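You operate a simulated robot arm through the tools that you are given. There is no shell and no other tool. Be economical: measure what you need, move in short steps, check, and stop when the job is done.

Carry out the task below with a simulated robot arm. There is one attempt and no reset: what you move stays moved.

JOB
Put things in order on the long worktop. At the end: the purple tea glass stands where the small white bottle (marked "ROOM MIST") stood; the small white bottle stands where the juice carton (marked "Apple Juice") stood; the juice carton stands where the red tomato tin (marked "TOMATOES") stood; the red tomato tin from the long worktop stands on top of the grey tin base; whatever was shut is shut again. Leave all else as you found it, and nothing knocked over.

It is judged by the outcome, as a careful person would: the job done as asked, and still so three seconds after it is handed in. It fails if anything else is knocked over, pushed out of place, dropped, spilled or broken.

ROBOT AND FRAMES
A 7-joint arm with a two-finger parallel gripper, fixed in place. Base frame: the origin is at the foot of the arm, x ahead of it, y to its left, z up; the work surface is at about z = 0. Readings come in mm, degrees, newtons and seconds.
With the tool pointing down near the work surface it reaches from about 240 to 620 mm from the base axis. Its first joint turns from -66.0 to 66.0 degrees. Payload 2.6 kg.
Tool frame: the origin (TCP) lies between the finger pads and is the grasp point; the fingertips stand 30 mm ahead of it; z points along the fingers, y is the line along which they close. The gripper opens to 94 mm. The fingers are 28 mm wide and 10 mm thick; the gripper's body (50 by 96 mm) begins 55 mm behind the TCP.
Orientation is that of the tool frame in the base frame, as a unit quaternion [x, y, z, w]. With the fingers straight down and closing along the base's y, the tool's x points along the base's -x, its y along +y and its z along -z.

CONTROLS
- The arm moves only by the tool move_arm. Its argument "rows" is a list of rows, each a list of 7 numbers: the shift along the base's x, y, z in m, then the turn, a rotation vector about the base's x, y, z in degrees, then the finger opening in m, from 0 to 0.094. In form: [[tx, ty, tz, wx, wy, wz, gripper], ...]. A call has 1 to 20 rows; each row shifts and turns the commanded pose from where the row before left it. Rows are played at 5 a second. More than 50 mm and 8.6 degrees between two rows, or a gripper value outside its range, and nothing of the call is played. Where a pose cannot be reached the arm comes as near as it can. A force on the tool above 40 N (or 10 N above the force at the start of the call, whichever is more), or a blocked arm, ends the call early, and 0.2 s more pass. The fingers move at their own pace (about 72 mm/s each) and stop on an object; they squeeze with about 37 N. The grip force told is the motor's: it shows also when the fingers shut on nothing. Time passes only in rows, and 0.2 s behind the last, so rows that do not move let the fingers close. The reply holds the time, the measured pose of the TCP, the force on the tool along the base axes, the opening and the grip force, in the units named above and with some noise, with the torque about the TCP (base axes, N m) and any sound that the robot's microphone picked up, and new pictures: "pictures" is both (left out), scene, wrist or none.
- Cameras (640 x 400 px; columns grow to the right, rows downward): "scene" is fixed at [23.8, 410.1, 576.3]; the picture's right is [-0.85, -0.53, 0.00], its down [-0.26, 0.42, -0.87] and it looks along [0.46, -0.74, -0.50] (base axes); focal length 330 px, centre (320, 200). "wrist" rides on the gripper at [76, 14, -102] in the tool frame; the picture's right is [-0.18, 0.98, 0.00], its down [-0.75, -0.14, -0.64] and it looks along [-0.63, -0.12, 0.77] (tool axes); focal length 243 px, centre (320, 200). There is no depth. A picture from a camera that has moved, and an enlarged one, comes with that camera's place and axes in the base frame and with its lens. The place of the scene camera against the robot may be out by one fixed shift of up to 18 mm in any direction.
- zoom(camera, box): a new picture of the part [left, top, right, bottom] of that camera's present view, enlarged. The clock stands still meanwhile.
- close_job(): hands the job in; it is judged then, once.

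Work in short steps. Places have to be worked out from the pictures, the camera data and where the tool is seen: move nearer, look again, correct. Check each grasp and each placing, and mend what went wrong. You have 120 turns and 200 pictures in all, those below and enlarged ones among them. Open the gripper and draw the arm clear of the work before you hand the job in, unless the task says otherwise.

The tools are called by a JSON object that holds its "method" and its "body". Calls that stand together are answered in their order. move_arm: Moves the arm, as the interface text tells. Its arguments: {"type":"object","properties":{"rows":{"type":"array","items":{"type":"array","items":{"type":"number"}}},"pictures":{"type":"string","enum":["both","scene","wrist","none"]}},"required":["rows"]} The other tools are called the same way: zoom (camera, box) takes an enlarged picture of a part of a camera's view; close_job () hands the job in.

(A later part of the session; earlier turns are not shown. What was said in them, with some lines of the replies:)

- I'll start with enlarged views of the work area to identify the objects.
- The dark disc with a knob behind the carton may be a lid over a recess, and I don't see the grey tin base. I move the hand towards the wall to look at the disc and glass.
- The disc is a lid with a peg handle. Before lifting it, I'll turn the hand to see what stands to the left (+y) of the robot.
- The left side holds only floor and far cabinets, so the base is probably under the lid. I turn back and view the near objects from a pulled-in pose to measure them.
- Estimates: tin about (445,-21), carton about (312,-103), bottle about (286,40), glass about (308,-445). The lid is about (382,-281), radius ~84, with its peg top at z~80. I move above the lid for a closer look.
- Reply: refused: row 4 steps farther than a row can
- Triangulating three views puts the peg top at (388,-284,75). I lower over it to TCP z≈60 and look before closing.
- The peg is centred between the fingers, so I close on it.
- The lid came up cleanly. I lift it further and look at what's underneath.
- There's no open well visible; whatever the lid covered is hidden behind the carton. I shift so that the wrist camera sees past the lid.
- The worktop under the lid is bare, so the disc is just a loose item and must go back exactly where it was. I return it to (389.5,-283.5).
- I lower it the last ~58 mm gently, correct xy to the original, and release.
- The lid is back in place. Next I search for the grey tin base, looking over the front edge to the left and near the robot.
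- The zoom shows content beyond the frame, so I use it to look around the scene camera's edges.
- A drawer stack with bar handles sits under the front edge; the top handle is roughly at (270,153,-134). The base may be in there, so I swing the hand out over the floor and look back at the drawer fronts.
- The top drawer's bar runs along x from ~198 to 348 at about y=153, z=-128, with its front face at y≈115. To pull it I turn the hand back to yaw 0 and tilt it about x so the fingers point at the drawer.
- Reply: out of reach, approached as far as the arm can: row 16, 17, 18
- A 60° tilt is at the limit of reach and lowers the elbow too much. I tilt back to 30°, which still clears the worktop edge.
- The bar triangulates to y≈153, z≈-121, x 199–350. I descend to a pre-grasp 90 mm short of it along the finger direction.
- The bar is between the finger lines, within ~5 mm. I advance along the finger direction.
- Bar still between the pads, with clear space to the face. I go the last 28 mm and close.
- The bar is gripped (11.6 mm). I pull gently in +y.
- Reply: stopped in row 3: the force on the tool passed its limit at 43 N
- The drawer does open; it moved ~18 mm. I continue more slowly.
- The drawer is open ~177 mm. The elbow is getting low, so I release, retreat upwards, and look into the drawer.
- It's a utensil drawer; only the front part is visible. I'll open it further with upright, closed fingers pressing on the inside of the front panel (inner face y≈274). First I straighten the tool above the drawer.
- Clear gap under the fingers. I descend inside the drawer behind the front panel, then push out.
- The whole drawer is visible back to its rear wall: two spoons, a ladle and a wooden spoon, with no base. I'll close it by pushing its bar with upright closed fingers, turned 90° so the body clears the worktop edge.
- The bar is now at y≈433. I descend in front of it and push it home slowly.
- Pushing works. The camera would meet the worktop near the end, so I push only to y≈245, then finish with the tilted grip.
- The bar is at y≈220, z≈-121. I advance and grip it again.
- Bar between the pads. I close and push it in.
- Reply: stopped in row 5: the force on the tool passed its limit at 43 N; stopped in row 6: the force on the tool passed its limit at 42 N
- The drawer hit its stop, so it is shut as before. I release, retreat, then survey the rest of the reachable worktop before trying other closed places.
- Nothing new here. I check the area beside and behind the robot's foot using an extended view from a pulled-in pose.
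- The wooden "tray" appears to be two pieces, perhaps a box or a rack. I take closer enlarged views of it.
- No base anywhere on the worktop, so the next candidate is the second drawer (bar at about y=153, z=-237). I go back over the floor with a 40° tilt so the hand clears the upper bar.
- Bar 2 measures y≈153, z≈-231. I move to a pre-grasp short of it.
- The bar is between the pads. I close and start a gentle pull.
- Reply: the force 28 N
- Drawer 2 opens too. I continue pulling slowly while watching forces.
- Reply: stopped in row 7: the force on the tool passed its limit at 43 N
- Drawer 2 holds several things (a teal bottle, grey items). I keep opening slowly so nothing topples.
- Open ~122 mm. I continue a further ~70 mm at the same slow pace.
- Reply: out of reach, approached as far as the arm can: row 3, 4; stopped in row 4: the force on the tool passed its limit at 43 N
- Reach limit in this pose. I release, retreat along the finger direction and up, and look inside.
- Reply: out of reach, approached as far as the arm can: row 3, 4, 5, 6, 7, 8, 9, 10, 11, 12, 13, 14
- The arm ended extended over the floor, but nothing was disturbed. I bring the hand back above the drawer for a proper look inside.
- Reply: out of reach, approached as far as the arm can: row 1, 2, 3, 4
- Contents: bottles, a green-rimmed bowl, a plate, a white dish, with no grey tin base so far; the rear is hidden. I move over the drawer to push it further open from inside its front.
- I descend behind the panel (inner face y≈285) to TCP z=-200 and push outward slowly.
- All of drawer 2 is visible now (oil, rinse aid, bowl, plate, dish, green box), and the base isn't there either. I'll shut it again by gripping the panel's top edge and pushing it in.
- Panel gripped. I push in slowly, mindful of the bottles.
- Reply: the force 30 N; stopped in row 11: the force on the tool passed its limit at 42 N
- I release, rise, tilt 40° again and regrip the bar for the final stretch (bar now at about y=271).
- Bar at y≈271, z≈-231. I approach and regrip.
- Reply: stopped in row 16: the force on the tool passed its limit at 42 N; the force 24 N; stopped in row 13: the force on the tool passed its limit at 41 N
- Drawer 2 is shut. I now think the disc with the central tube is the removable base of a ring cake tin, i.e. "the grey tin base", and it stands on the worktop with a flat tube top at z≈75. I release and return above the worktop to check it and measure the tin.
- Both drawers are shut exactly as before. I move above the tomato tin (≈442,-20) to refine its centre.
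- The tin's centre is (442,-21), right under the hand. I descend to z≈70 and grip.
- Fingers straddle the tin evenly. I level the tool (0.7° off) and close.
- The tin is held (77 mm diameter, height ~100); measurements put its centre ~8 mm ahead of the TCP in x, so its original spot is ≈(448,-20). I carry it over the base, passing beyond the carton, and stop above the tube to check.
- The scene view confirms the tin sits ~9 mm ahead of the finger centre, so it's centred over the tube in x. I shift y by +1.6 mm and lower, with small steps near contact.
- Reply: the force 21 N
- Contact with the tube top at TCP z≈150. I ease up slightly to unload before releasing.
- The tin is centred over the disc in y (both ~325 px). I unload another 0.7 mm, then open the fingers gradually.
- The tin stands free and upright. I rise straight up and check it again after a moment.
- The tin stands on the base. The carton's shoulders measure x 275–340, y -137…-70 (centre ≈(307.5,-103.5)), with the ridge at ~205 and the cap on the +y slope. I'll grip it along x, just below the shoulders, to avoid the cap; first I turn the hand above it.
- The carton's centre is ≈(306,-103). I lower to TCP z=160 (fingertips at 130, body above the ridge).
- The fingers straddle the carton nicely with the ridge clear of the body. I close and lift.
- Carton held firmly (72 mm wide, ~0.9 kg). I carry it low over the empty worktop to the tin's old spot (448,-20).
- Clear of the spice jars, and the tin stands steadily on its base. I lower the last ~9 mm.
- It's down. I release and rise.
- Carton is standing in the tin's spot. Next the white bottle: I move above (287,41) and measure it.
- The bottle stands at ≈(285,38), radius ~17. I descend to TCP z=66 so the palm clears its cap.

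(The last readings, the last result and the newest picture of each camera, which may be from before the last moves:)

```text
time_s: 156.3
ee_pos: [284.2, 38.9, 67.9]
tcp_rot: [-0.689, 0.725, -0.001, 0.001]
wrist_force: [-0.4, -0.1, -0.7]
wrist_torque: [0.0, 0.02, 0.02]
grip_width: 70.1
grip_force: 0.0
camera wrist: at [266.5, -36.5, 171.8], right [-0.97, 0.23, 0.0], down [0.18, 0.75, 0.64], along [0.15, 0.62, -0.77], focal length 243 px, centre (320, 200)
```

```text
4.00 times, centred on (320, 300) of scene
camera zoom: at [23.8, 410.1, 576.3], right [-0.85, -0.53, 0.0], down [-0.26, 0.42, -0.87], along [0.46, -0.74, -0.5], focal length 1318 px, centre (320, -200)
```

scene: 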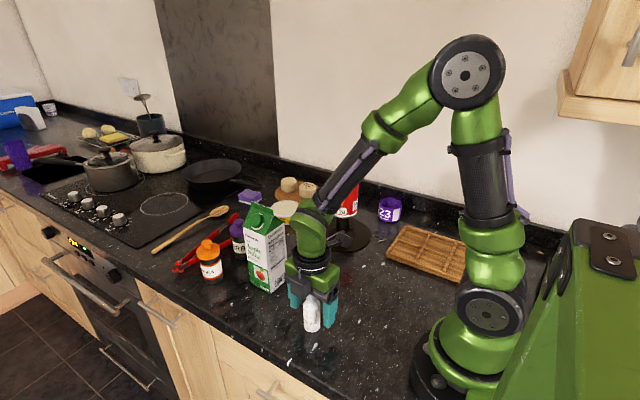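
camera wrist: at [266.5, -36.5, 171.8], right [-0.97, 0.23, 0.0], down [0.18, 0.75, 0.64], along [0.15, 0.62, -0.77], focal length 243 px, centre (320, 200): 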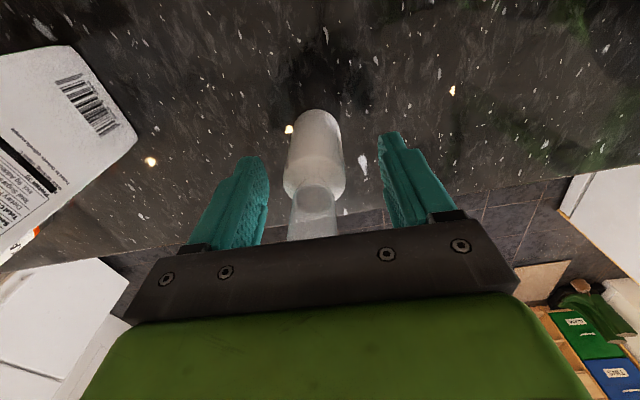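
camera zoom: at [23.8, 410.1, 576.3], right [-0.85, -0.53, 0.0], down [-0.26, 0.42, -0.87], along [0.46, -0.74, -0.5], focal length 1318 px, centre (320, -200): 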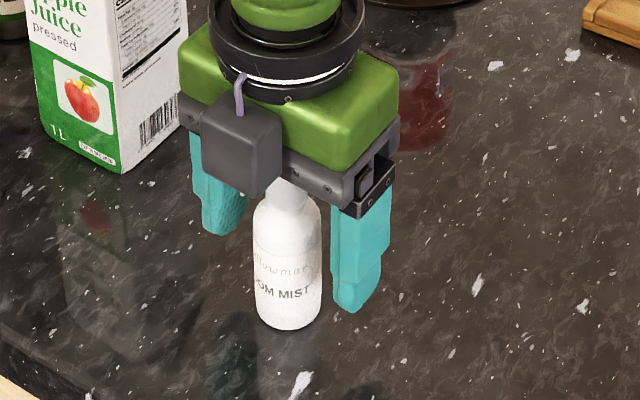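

The bottle is centred between the fingers; I close and lift slightly.

{"method": "move_arm", "body": {"rows": [[0, 0, 0, 0, 0, 0, 0.02], [0, 0, 0, 0, 0, 0, 0.02], [0, 0, 0, 0, 0, 0, 0.02]], "pictures": "none"}}

{"method": "move_arm", "body": {"rows": [[0, 0, 0.01, 0, 0, 0, 0.02], [0, 0, 0.03, 0, 0, 0, 0.02], [0, 0, 0, 0, 0, 0, 0.02]], "pictures": "both"}}

```text
time_s: 157.2
ee_pos: [284.7, 40.3, 68.4]
tcp_rot: [-0.689, 0.724, -0.001, 0.0]
wrist_force: [-0.8, 1.2, 0.6]
wrist_torque: [0.01, -0.02, 0.0]
grip_width: 32.8
grip_force: 36.7
```

```text
time_s: 157.9
ee_pos: [284.6, 39.9, 108.3]
tcp_rot: [-0.689, 0.725, -0.001, 0.001]
wrist_force: [-0.9, -0.3, -1.7]
wrist_torque: [0.0, -0.01, 0.0]
grip_width: 32.9
grip_force: 36.8
camera wrist: at [266.6, -35.3, 212.7], right [-0.97, 0.23, 0.0], down [0.18, 0.75, 0.64], along [0.15, 0.62, -0.77], focal length 243 px, centre (320, 200)
```

scene: 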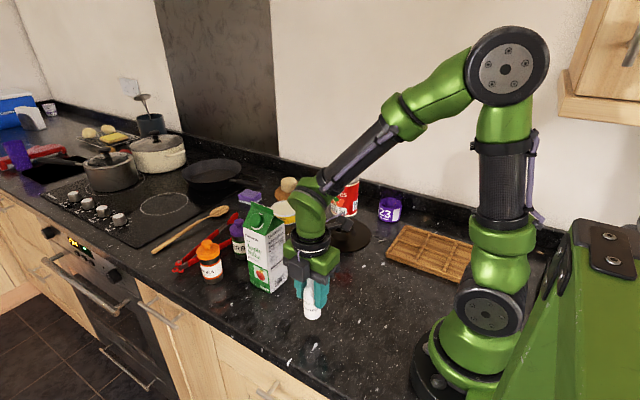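
wrist: 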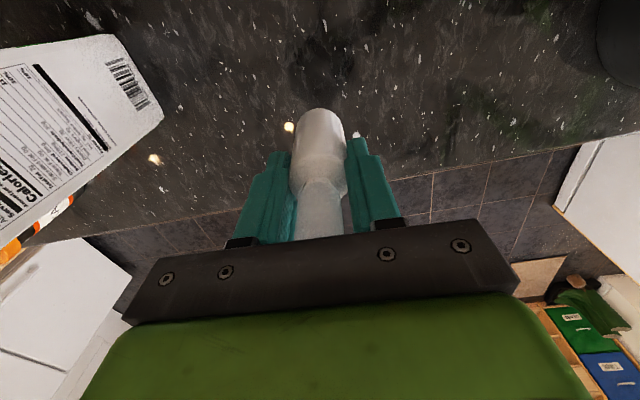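

Held. I carry it to the carton's former place (306,-103) and lower it.

{"method": "move_arm", "body": {"rows": [[0.004, -0.026, 0, 0, 0, 0, 0.02], [0.006, -0.038, 0, 0, 0, 0, 0.02], [0.006, -0.038, 0, 0, 0, 0, 0.02], [0.0055, -0.0395, 0, 0, 0, 0, 0.02], [0, 0, -0.02, 0, 0, 0, 0.02], [0, 0, -0.015, 0, 0, 0, 0.02], [0, 0, 0, 0, 0, 0, 0.02]], "pictures": "both"}}

```text
time_s: 159.6
ee_pos: [307.7, -102.0, 72.3]
tcp_rot: [-0.688, 0.726, -0.001, 0.0]
wrist_force: [0.5, 0.1, -0.8]
wrist_torque: [-0.01, 0.03, -0.02]
grip_width: 32.7
grip_force: 37.1
camera wrist: at [290.5, -177.1, 177.1], right [-0.97, 0.23, 0.0], down [0.18, 0.75, 0.64], along [0.15, 0.62, -0.77], focal length 243 px, centre (320, 200)
```

scene: 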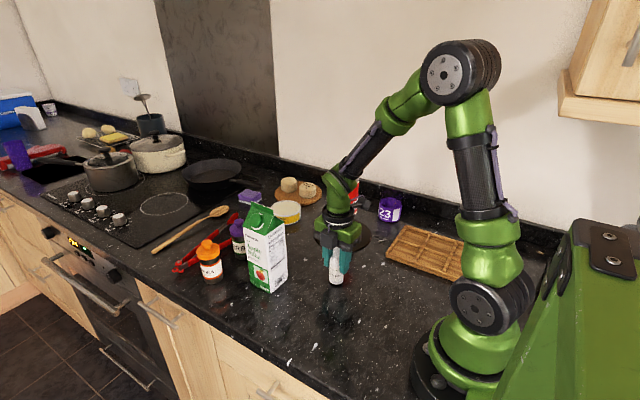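
wrist: 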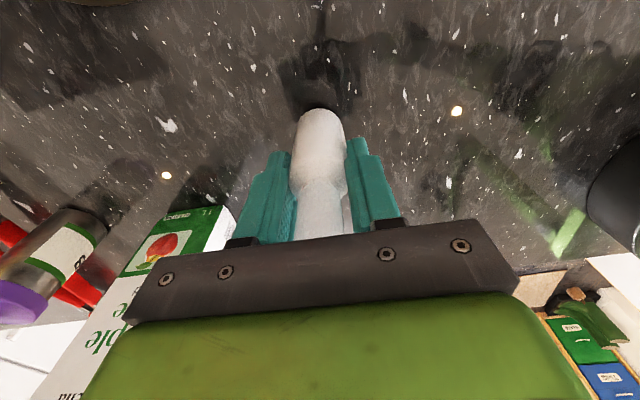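

{"method": "move_arm", "body": {"rows": [[-0.001, 0, -0.002, 0, 0, 0, 0.02], [0, 0, -0.001, 0, 0, 0, 0.02], [0, 0, -0.001, 0, 0, 0, 0.02], [0, 0, 0, 0, 0, 0, 0.02]], "pictures": "none"}}

```text
time_s: 160.6
ee_pos: [308.7, -102.0, 68.8]
tcp_rot: [-0.69, 0.724, -0.002, 0.001]
wrist_force: [1.1, -1.0, -0.2]
wrist_torque: [0.04, -0.03, 0.03]
grip_width: 32.7
grip_force: 37.0
```

{"method": "move_arm", "body": {"rows": [[-0.001, 0, -0.001, 0, 0, 0, 0.02], [0, 0, -0.0005, 0, 0, 0, 0.02], [0, 0, 0, 0, 0, 0, 0.02]], "pictures": "none"}}

```text
time_s: 161.3
ee_pos: [307.0, -101.5, 67.4]
tcp_rot: [-0.689, 0.725, -0.001, 0.001]
wrist_force: [-0.4, 0.0, -1.3]
wrist_torque: [-0.02, -0.02, 0.01]
grip_width: 32.9
grip_force: 37.5
```

{"method": "move_arm", "body": {"rows": [[0, 0, -0.001, 0, 0, 0, 0.02], [0, 0, 0, 0, 0, 0, 0.02]], "pictures": "none"}}

{"method": "zoom", "body": {"camera": "scene", "box": [280, 230, 400, 305]}}

```text
time_s: 161.9
ee_pos: [306.9, -102.3, 67.5]
tcp_rot: [-0.689, 0.725, -0.001, 0.001]
wrist_force: [-4.3, 1.2, 17.7]
wrist_torque: [0.08, 0.37, 0.0]
grip_width: 33.2
grip_force: 36.5
```

```text
5.33 times, centred on (340, 268) of scene
camera zoom: at [23.7, 410.1, 576.3], right [-0.85, -0.53, 0.0], down [-0.26, 0.42, -0.87], along [0.46, -0.74, -0.5], focal length 1757 px, centre (213, -160)
```

zoom: 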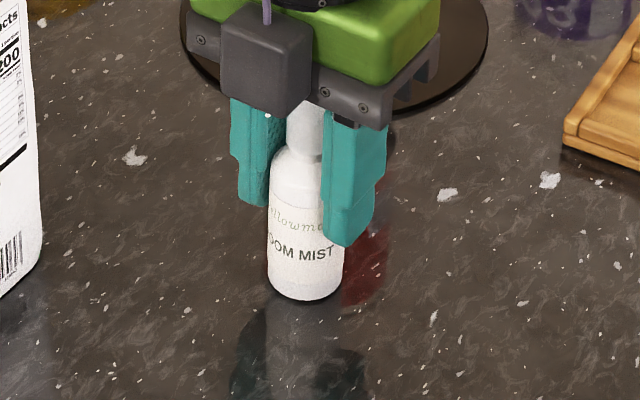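

Contact. I ease 0.7 mm, open, and rise.

{"method": "move_arm", "body": {"rows": [[0, 0, 0.0007, 0, 0, 0, 0.02], [0, 0, 0, 0, 0, 0, 0.036], [0, 0, 0, 0, 0, 0, 0.05], [0, 0, 0, 0, 0, 0, 0.08], [0, 0, 0.03, 0, 0, 0, 0.09], [0, 0, 0.045, 0, 0, 0, 0.094], [0, 0, 0.045, 0, 0, 0, 0.094], [0, 0, 0.045, 0, 0, 0, 0.094]], "pictures": "both"}}

```text
time_s: 163.8
ee_pos: [307.0, -103.8, 234.6]
tcp_rot: [-0.689, 0.725, 0.0, 0.001]
wrist_force: [-0.3, 0.3, -0.2]
wrist_torque: [0.0, 0.02, 0.02]
grip_width: 93.9
grip_force: 0.1
camera wrist: at [287.6, -179.1, 338.8], right [-0.97, 0.23, 0.0], down [0.18, 0.75, 0.64], along [0.15, 0.62, -0.77], focal length 243 px, centre (320, 200)
```

scene: 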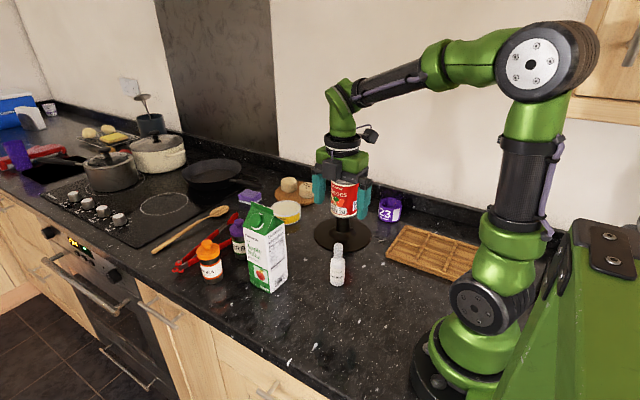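
wrist: 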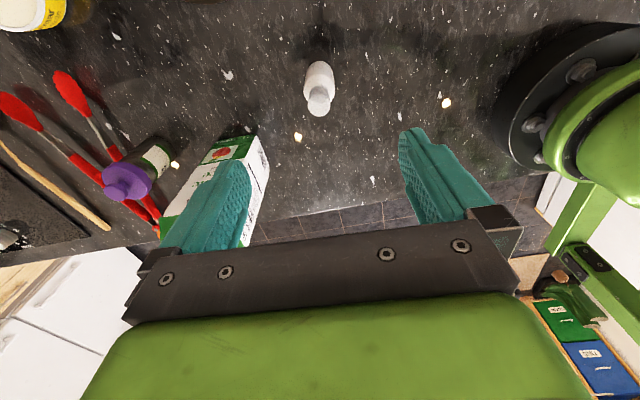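

Bottle is placed. For the glass (≈308,-445, close to the wall), I turn the hand to yaw -90 so the camera stays away from the wall, moving over at a safe height.

{"method": "move_arm", "body": {"rows": [[0, 0, 0.03, 0, 0, -8.5, 0.094], [0, 0, 0.02, 0, 0, -8.5, 0.094], [0, 0, 0, 0, 0, -8.5, 0.094], [0, 0, 0, 0, 0, -8.5, 0.094], [0, 0, 0, 0, 0, -8.5, 0.094], [0, -0.015, 0, 0, 0, -8.5, 0.094], [0, -0.015, 0, 0, 0, -8.5, 0.094], [0, -0.015, 0, 0, 0, -8.5, 0.094], [0, -0.015, 0, 0, 0, -8.5, 0.094], [0, -0.015, 0, 0, 0, -8.5, 0.094], [0, -0.015, 0, 0, 0, -8.5, 0.094], [0, -0.015, 0, 0, 0, -8.5, 0.094], [0, -0.015, 0, 0, 0, -8.5, 0.094], [0, -0.015, 0, 0, 0, -8.5, 0.094], [0, -0.015, 0, 0, 0, -8.5, 0.094], [0, -0.02, 0, 0, 0, -8.5, 0.094], [0, -0.02, 0, 0, 0, -8.5, 0.094], [0, -0.02, 0, 0, 0, -8.5, 0.094], [0, -0.02, 0, 0, 0, -8.5, 0.094], [0, -0.02, 0, 0, 0, -8.5, 0.094]], "pictures": "both"}}

{"method": "zoom", "body": {"camera": "wrist", "box": [200, 0, 440, 150]}}

```text
time_s: 167.9
ee_pos: [306.1, -352.2, 283.3]
tcp_rot: [0.663, 0.749, 0.0, -0.001]
wrist_force: [1.0, 0.5, -0.3]
wrist_torque: [-0.03, 0.0, -0.04]
grip_width: 94.1
grip_force: 0.0
camera wrist: at [311.4, -275.8, 387.6], right [1.0, -0.06, 0.0], down [-0.05, -0.77, 0.64], along [-0.04, -0.64, -0.77], focal length 243 px, centre (320, 200)
```

scene: 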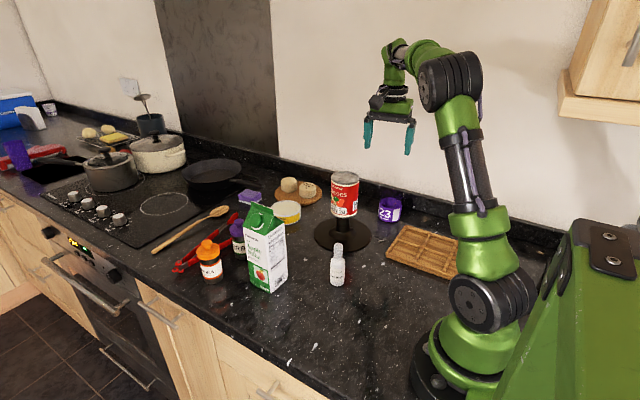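
wrist: 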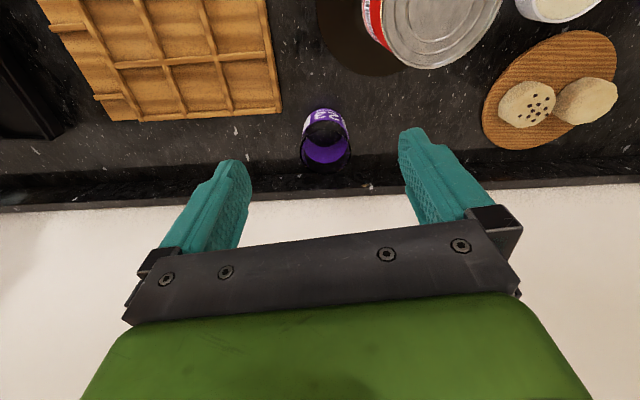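

```text
2.67 times, centred on (320, 75) of wrist
camera zoom: at [311.4, -275.8, 387.6], right [1.0, -0.06, 0.0], down [-0.05, -0.77, 0.64], along [-0.04, -0.64, -0.77], focal length 647 px, centre (320, 533)
```

zoom: 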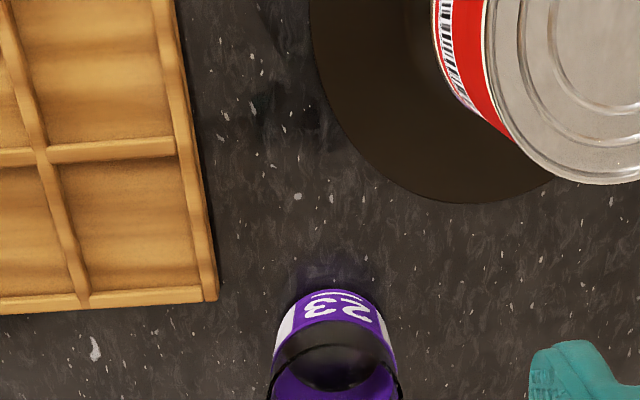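

The glass is at ≈(309.5,-445), about 72 mm across and ~80 tall; the upstand begins at y≈-503, so there's room. I go above it and check.

{"method": "move_arm", "body": {"rows": [[0.002, -0.03, -0.03, 0, 0, 0, 0.09], [0.001, -0.03, -0.035, 0, 0, 0, 0.09], [0, -0.033, -0.035, 0, 0, 0, 0.09], [0, 0, -0.045, 0, 0, 0, 0.09], [0, 0, 0, 0, 0, 0, 0.09]], "pictures": "both"}}

{"method": "zoom", "body": {"camera": "wrist", "box": [200, 0, 440, 150]}}

```text
time_s: 169.2
ee_pos: [311.5, -444.3, 138.3]
tcp_rot: [0.662, 0.75, 0.0, 0.0]
wrist_force: [0.0, 0.4, 1.0]
wrist_torque: [-0.01, 0.0, -0.01]
grip_width: 89.9
grip_force: 0.0
camera wrist: at [316.4, -367.4, 241.4], right [1.0, -0.06, 0.0], down [-0.05, -0.76, 0.64], along [-0.04, -0.64, -0.77], focal length 243 px, centre (320, 200)
```

scene: 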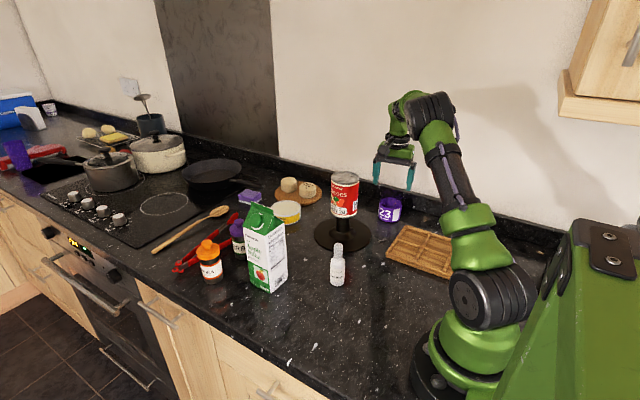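
wrist: 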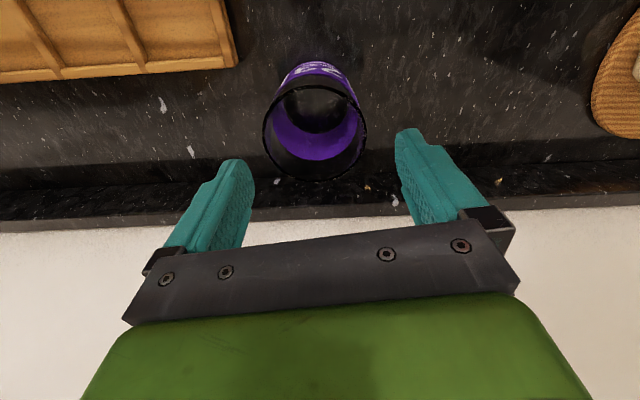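

```text
2.67 times, centred on (320, 75) of wrist
camera zoom: at [316.4, -367.4, 241.4], right [1.0, -0.06, 0.0], down [-0.05, -0.76, 0.64], along [-0.04, -0.64, -0.77], focal length 647 px, centre (320, 533)
```

zoom: 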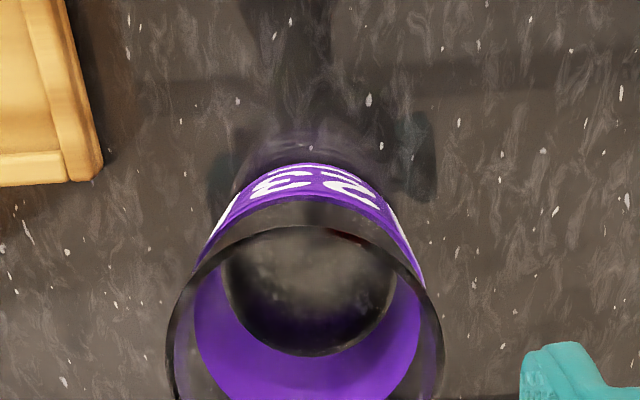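

The glass is empty and centred at ≈(309.5,-442). I shift slightly and descend to z=45.

{"method": "move_arm", "body": {"rows": [[-0.002, 0.002, -0.03, 0, 0, 0, 0.09], [0, 0, -0.03, 0, 0, 0, 0.09], [0, 0, -0.03, 0, 0, 0, 0.09], [0, 0, 0, 0, 0, 0, 0.09]], "pictures": "both"}}

{"method": "zoom", "body": {"camera": "scene", "box": [330, 150, 450, 225]}}

```text
time_s: 170.2
ee_pos: [305.7, -443.3, 46.3]
tcp_rot: [0.662, 0.75, -0.001, 0.0]
wrist_force: [0.2, -0.2, 0.0]
wrist_torque: [0.01, 0.02, 0.03]
grip_width: 90.2
grip_force: 0.0
camera wrist: at [312.1, -366.3, 150.0], right [1.0, -0.06, 0.0], down [-0.05, -0.77, 0.64], along [-0.04, -0.64, -0.77], focal length 243 px, centre (320, 200)
```

scene: 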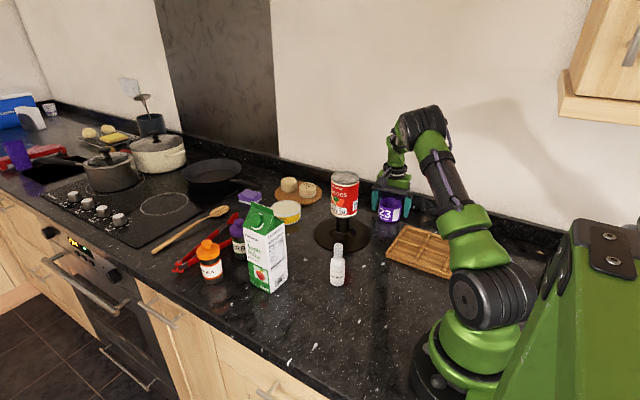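
wrist: 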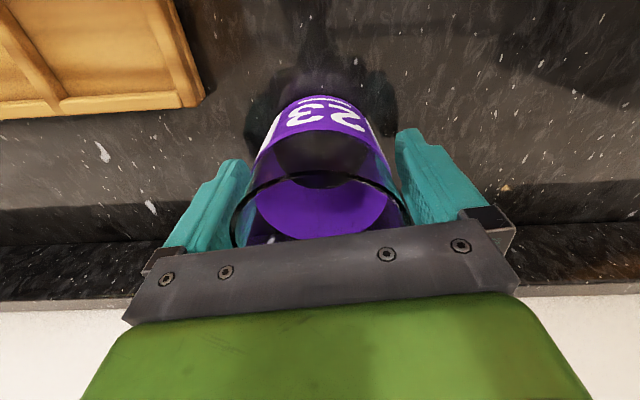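

```text
5.33 times, centred on (390, 188) of scene
camera zoom: at [23.8, 410.0, 576.3], right [-0.85, -0.53, 0.0], down [-0.26, 0.42, -0.87], along [0.46, -0.74, -0.5], focal length 1757 px, centre (-53, 267)
```

zoom: 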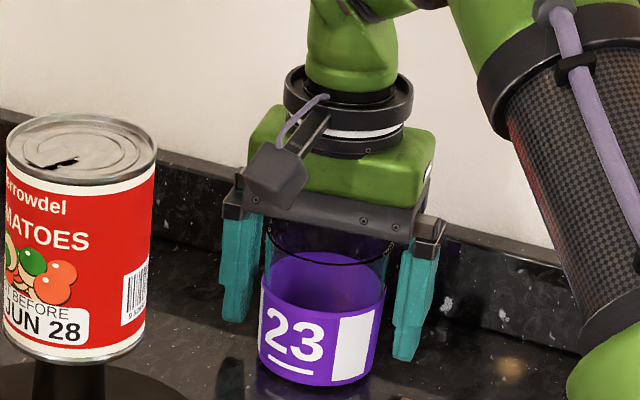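

The fingers straddle the glass. I close and lift a little.

{"method": "move_arm", "body": {"rows": [[0, 0, 0, 0, 0, 0, 0.05], [0, 0, 0, 0, 0, 0, 0.05], [0, 0, 0, 0, 0, 0, 0.05]], "pictures": "none"}}

{"method": "move_arm", "body": {"rows": [[0, 0, 0.01, 0, 0, 0, 0.05], [0, 0, 0.03, 0, 0, 0, 0.05], [0, 0, 0, 0, 0, 0, 0.05]], "pictures": "both"}}

```text
time_s: 170.9
ee_pos: [306.1, -443.0, 47.0]
tcp_rot: [0.662, 0.75, -0.001, -0.002]
wrist_force: [0.6, 0.3, 0.4]
wrist_torque: [-0.03, -0.11, 0.06]
grip_width: 72.6
grip_force: 37.2
```

```text
time_s: 171.8
ee_pos: [308.2, -444.5, 87.8]
tcp_rot: [0.663, 0.749, -0.001, -0.001]
wrist_force: [-1.2, 0.5, -2.6]
wrist_torque: [0.0, 0.0, -0.01]
grip_width: 73.0
grip_force: 37.1
camera wrist: at [313.2, -366.2, 191.9], right [1.0, -0.06, 0.0], down [-0.05, -0.77, 0.64], along [-0.04, -0.64, -0.77], focal length 243 px, centre (320, 200)
```

scene: 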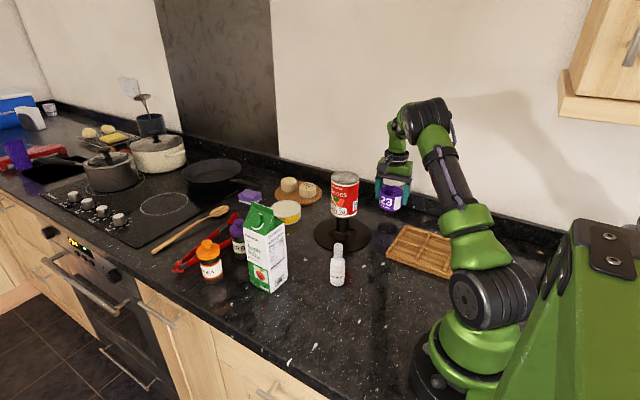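
wrist: 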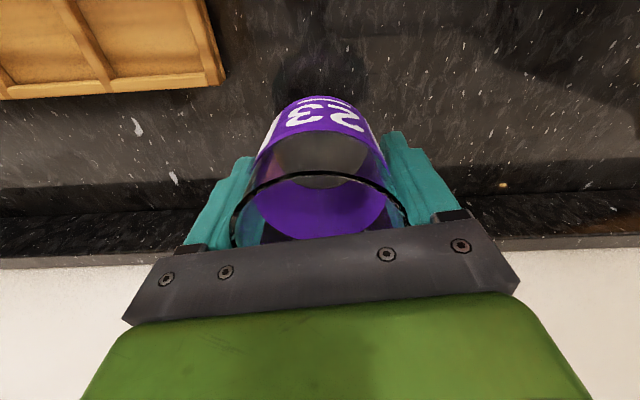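

Glass held securely. I raise it well above everything and carry it over to the bottle's former spot (285,38).

{"method": "move_arm", "body": {"rows": [[0, 0.005, 0.04, 0, 0, 0, 0.05], [0, 0.005, 0.045, 0, 0, 0, 0.05], [0, 0.01, 0.045, 0, 0, 0, 0.05], [0, 0.01, 0.045, 0, 0, 0, 0.05], [0, 0.02, 0.035, 0, 0, 0, 0.05], [-0.002, 0.035, 0, 0, 0, 0, 0.05], [-0.002, 0.04, 0, 0, 0, 0, 0.05], [-0.002, 0.04, 0, 0, 0, 0, 0.05], [-0.002, 0.04, 0, 0, 0, 0, 0.05], [-0.002, 0.04, 0, 0, 0, 0, 0.05], [-0.002, 0.04, 0, 0, 0, 0, 0.05], [-0.002, 0.04, 0, 0, 0, 0, 0.05], [-0.002, 0.04, 0, 0, 0, 0, 0.05], [-0.002, 0.04, 0, 0, 0, 0, 0.05], [-0.002, 0.035, 0, 0, 0, 0, 0.05], [-0.002, 0.03, 0, 0, 0, 0, 0.05], [-0.001, 0.014, 0, 0, 0, 0, 0.05], [0, 0, 0, 0, 0, 0, 0.05]], "pictures": "both"}}

```text
time_s: 175.6
ee_pos: [284.7, 39.4, 299.1]
tcp_rot: [0.662, 0.749, -0.002, -0.001]
wrist_force: [-0.2, -0.8, -2.4]
wrist_torque: [-0.02, -0.03, -0.02]
grip_width: 72.4
grip_force: 37.2
camera wrist: at [289.8, 116.7, 402.8], right [1.0, -0.06, 0.0], down [-0.05, -0.77, 0.64], along [-0.04, -0.64, -0.77], focal length 243 px, centre (320, 200)
```

scene: 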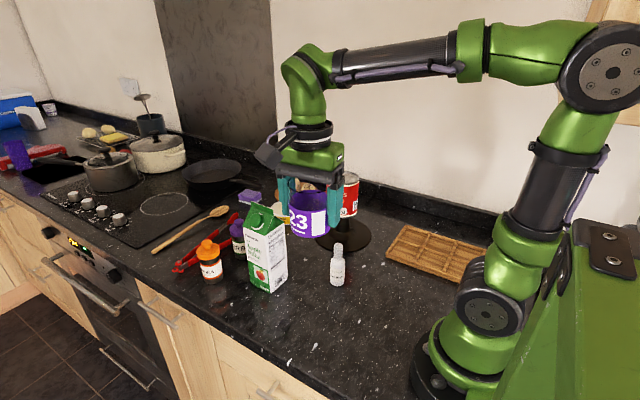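
wrist: 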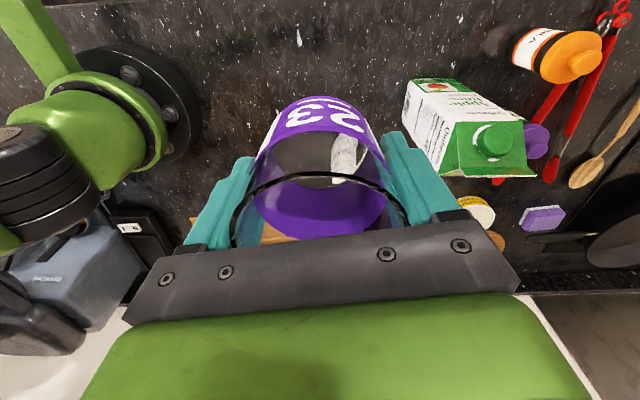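

Above the spot with clear surroundings. I lower to just above the worktop.

{"method": "move_arm", "body": {"rows": [[0, 0.001, -0.04, 0, 0, 0, 0.05], [0, 0, -0.045, 0, 0, 0, 0.05], [0, 0, -0.045, 0, 0, 0, 0.05], [0, 0, -0.045, 0, 0, 0, 0.05], [0, 0, -0.04, 0, 0, 0, 0.05], [0, 0, -0.03, 0, 0, 0, 0.05], [0, 0, 0, 0, 0, 0, 0.05]], "pictures": "both"}}

```text
time_s: 177.2
ee_pos: [283.2, 41.7, 51.8]
tcp_rot: [0.662, 0.749, -0.001, -0.001]
wrist_force: [-1.0, 0.3, -2.4]
wrist_torque: [0.01, 0.02, -0.03]
grip_width: 72.7
grip_force: 37.1
camera wrist: at [289.8, 118.7, 156.7], right [1.0, -0.06, 0.0], down [-0.05, -0.77, 0.64], along [-0.04, -0.64, -0.77], focal length 243 px, centre (320, 200)
```

scene: 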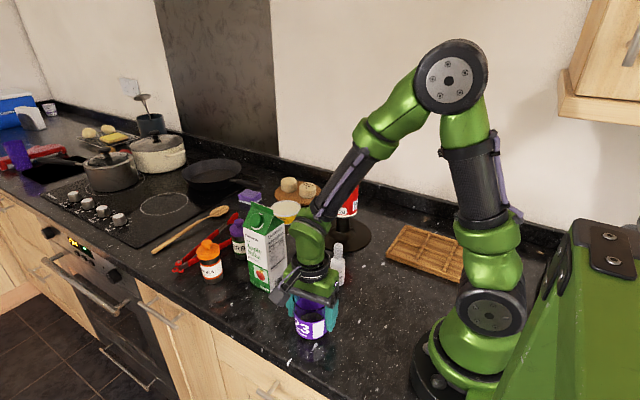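
wrist: 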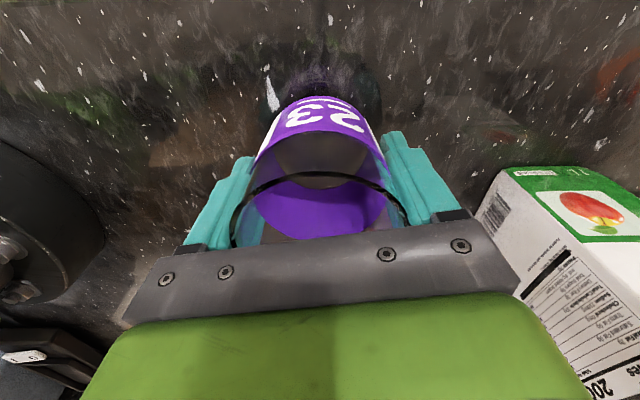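

{"method": "move_arm", "body": {"rows": [[0.001, -0.001, -0.003, 0, 0, 0, 0.05], [0, 0, -0.001, 0, 0, 0, 0.05], [0, 0, -0.001, 0, 0, 0, 0.05], [0, 0, 0, 0, 0, 0, 0.05]], "pictures": "none"}}

```text
time_s: 178.2
ee_pos: [284.5, 40.3, 47.4]
tcp_rot: [0.662, 0.75, -0.001, -0.001]
wrist_force: [-0.2, -0.8, -2.3]
wrist_torque: [-0.01, -0.01, -0.01]
grip_width: 72.8
grip_force: 36.9
```

{"method": "move_arm", "body": {"rows": [[0, 0, -0.001, 0, 0, 0, 0.05], [0, 0, 0, 0, 0, 0, 0.05]], "pictures": "none"}}

```text
time_s: 178.8
ee_pos: [285.2, 40.1, 46.8]
tcp_rot: [0.662, 0.75, -0.002, -0.001]
wrist_force: [0.0, 0.3, -2.7]
wrist_torque: [0.01, -0.01, -0.02]
grip_width: 72.4
grip_force: 36.8
```

{"method": "move_arm", "body": {"rows": [[0, 0, -0.001, 0, 0, 0, 0.05], [0, 0, -0.0005, 0, 0, 0, 0.05], [0, 0, 0, 0, 0, 0, 0.05]], "pictures": "none"}}

```text
time_s: 179.6
ee_pos: [284.4, 39.7, 44.5]
tcp_rot: [0.663, 0.749, -0.001, 0.0]
wrist_force: [-10.6, 2.4, 24.8]
wrist_torque: [-0.09, -0.2, -0.03]
grip_width: 72.3
grip_force: 37.5
```

Contact made. I ease 1 mm, open, and rise straight up.

{"method": "move_arm", "body": {"rows": [[0, 0, 0.001, 0, 0, 0, 0.05], [0, 0, 0, 0, 0, 0, 0.05], [0, 0, 0, 0, 0, 0, 0.077], [0, 0, 0, 0, 0, 0, 0.085], [0, 0, 0, 0, 0, 0, 0.094], [0, 0, 0.02, 0, 0, 0, 0.094], [0, 0, 0.04, 0, 0, 0, 0.094], [0, 0, 0.045, 0, 0, 0, 0.094], [0, 0, 0.045, 0, 0, 0, 0.094], [0, 0, 0.045, 0, 0, 0, 0.094], [0.0, 0.0, 0.045, 0, 0, 0, 0.094]], "pictures": "both"}}

{"method": "zoom", "body": {"camera": "scene", "box": [180, 160, 440, 350]}}

```text
time_s: 181.9
ee_pos: [284.4, 43.2, 287.7]
tcp_rot: [0.662, 0.749, -0.001, -0.001]
wrist_force: [0.6, 0.9, -0.9]
wrist_torque: [-0.03, 0.01, -0.01]
grip_width: 94.1
grip_force: 0.1
camera wrist: at [290.5, 120.5, 391.5], right [1.0, -0.06, 0.0], down [-0.05, -0.76, 0.64], along [-0.04, -0.64, -0.77], focal length 243 px, centre (320, 200)
```

scene: 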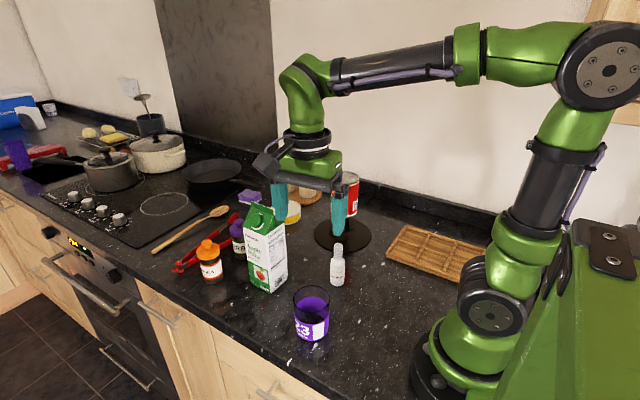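
wrist: 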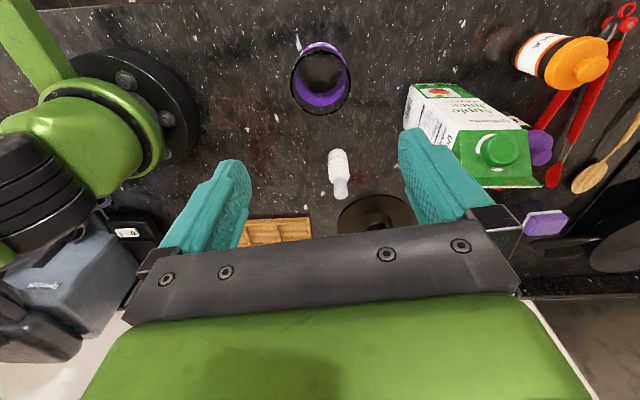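

```text
2.11 times, centred on (310, 255) of scene
camera zoom: at [23.7, 410.0, 576.3], right [-0.85, -0.53, 0.0], down [-0.26, 0.42, -0.87], along [0.46, -0.74, -0.5], focal length 694 px, centre (341, 84)
```

zoom: 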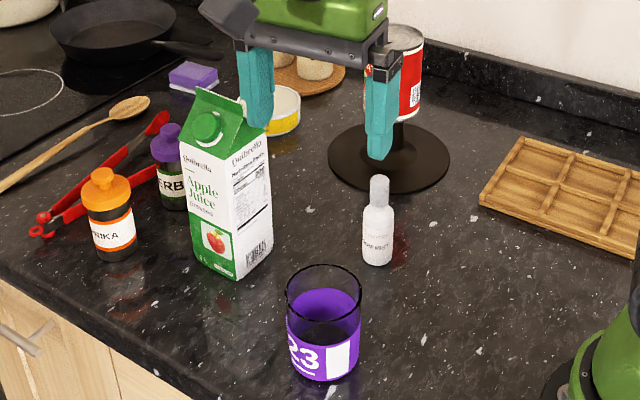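

Everything is standing in place. I raise the arm clear and do a final check, including the drawers.

{"method": "move_arm", "body": {"rows": [[0, 0, 0.04, 0, 0, 0, 0.094], [0, 0, 0.04, 0, 0, 0, 0.094], [0, 0, 0.04, 0, 0, 0, 0.094], [0, 0, 0.03, 0, 0, 0, 0.094], [0, 0, 0, 0, 0, 0, 0.094]], "pictures": "both"}}

{"method": "zoom", "body": {"camera": "scene", "box": [180, 160, 440, 350]}}

{"method": "zoom", "body": {"camera": "scene", "box": [0, 395, 640, 400]}}

```text
time_s: 183.2
ee_pos: [285.5, 40.3, 435.7]
tcp_rot: [0.661, 0.75, -0.002, -0.001]
wrist_force: [0.8, 0.2, -0.3]
wrist_torque: [-0.02, -0.05, 0.0]
grip_width: 94.2
grip_force: 0.0
camera wrist: at [290.1, 117.7, 540.9], right [1.0, -0.06, 0.0], down [-0.04, -0.77, 0.64], along [-0.04, -0.64, -0.77], focal length 243 px, centre (320, 200)
```

scene: 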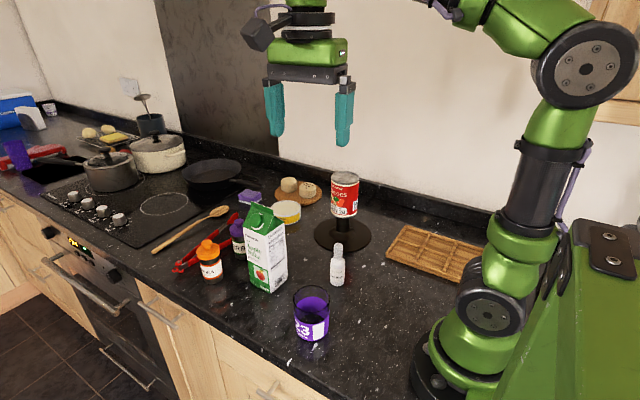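
wrist: 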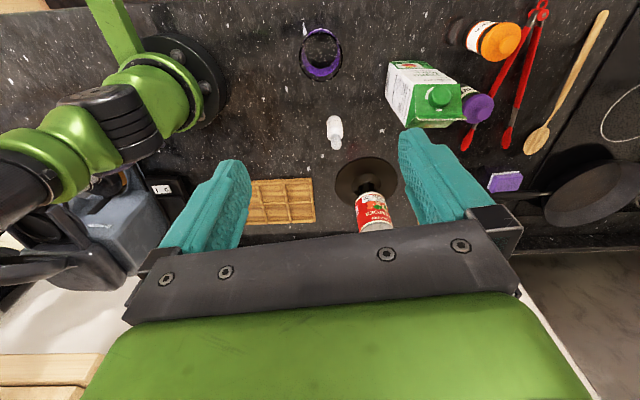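

```text
2.11 times, centred on (310, 255) of scene
camera zoom: at [23.8, 410.1, 576.3], right [-0.85, -0.53, 0.0], down [-0.26, 0.42, -0.87], along [0.46, -0.74, -0.5], focal length 694 px, centre (341, 84)
```

zoom: 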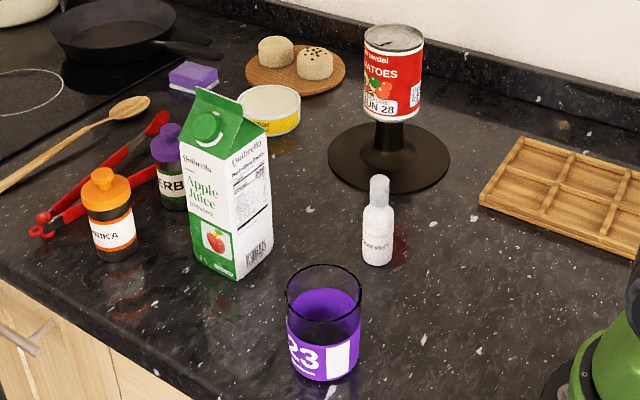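

```text
1.00 times, centred on (320, 398) of scene (not enlarged: the box is as wide or as high as the picture)
camera zoom: at [23.8, 410.1, 576.3], right [-0.85, -0.53, 0.0], down [-0.26, 0.42, -0.87], along [0.46, -0.74, -0.5], focal length 330 px, centre (320, 2)
```

zoom: 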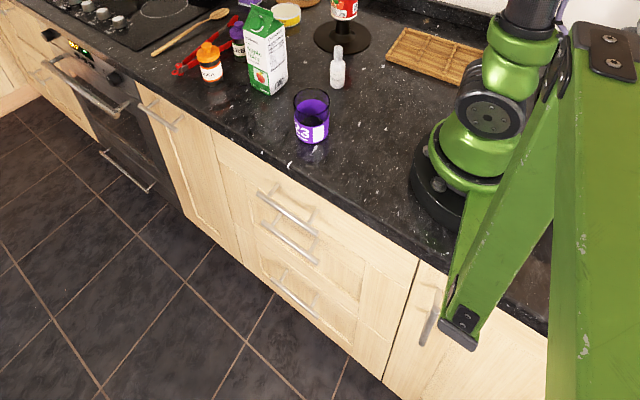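

Everything checks out: the glass, bottle and carton are in their new places, the tin stands on the metal base, both drawers are shut and the arm is clear. I hand it in.

{"method": "close_job", "body": {}}

```text
The job is handed in.
```

I handed the job in with everything moved as asked, but one call is a judgement: I took the dark metal disc with the upright tube to be the "grey tin base", because I found nothing else that fitted.

- **Swaps:** the purple tea glass is where the white bottle stood, the bottle is where the juice carton stood, and the carton is where the tomato tin stood.
- **Tomato tin:** it stands on top of that disc's tube.
- **Drawers:** I opened the top two drawers while looking for the base and shut both again.
- **Disc:** I also lifted the disc to look underneath and set it back within about 1–2 mm.

In the last pictures nothing was knocked over and the arm was clear of the work.
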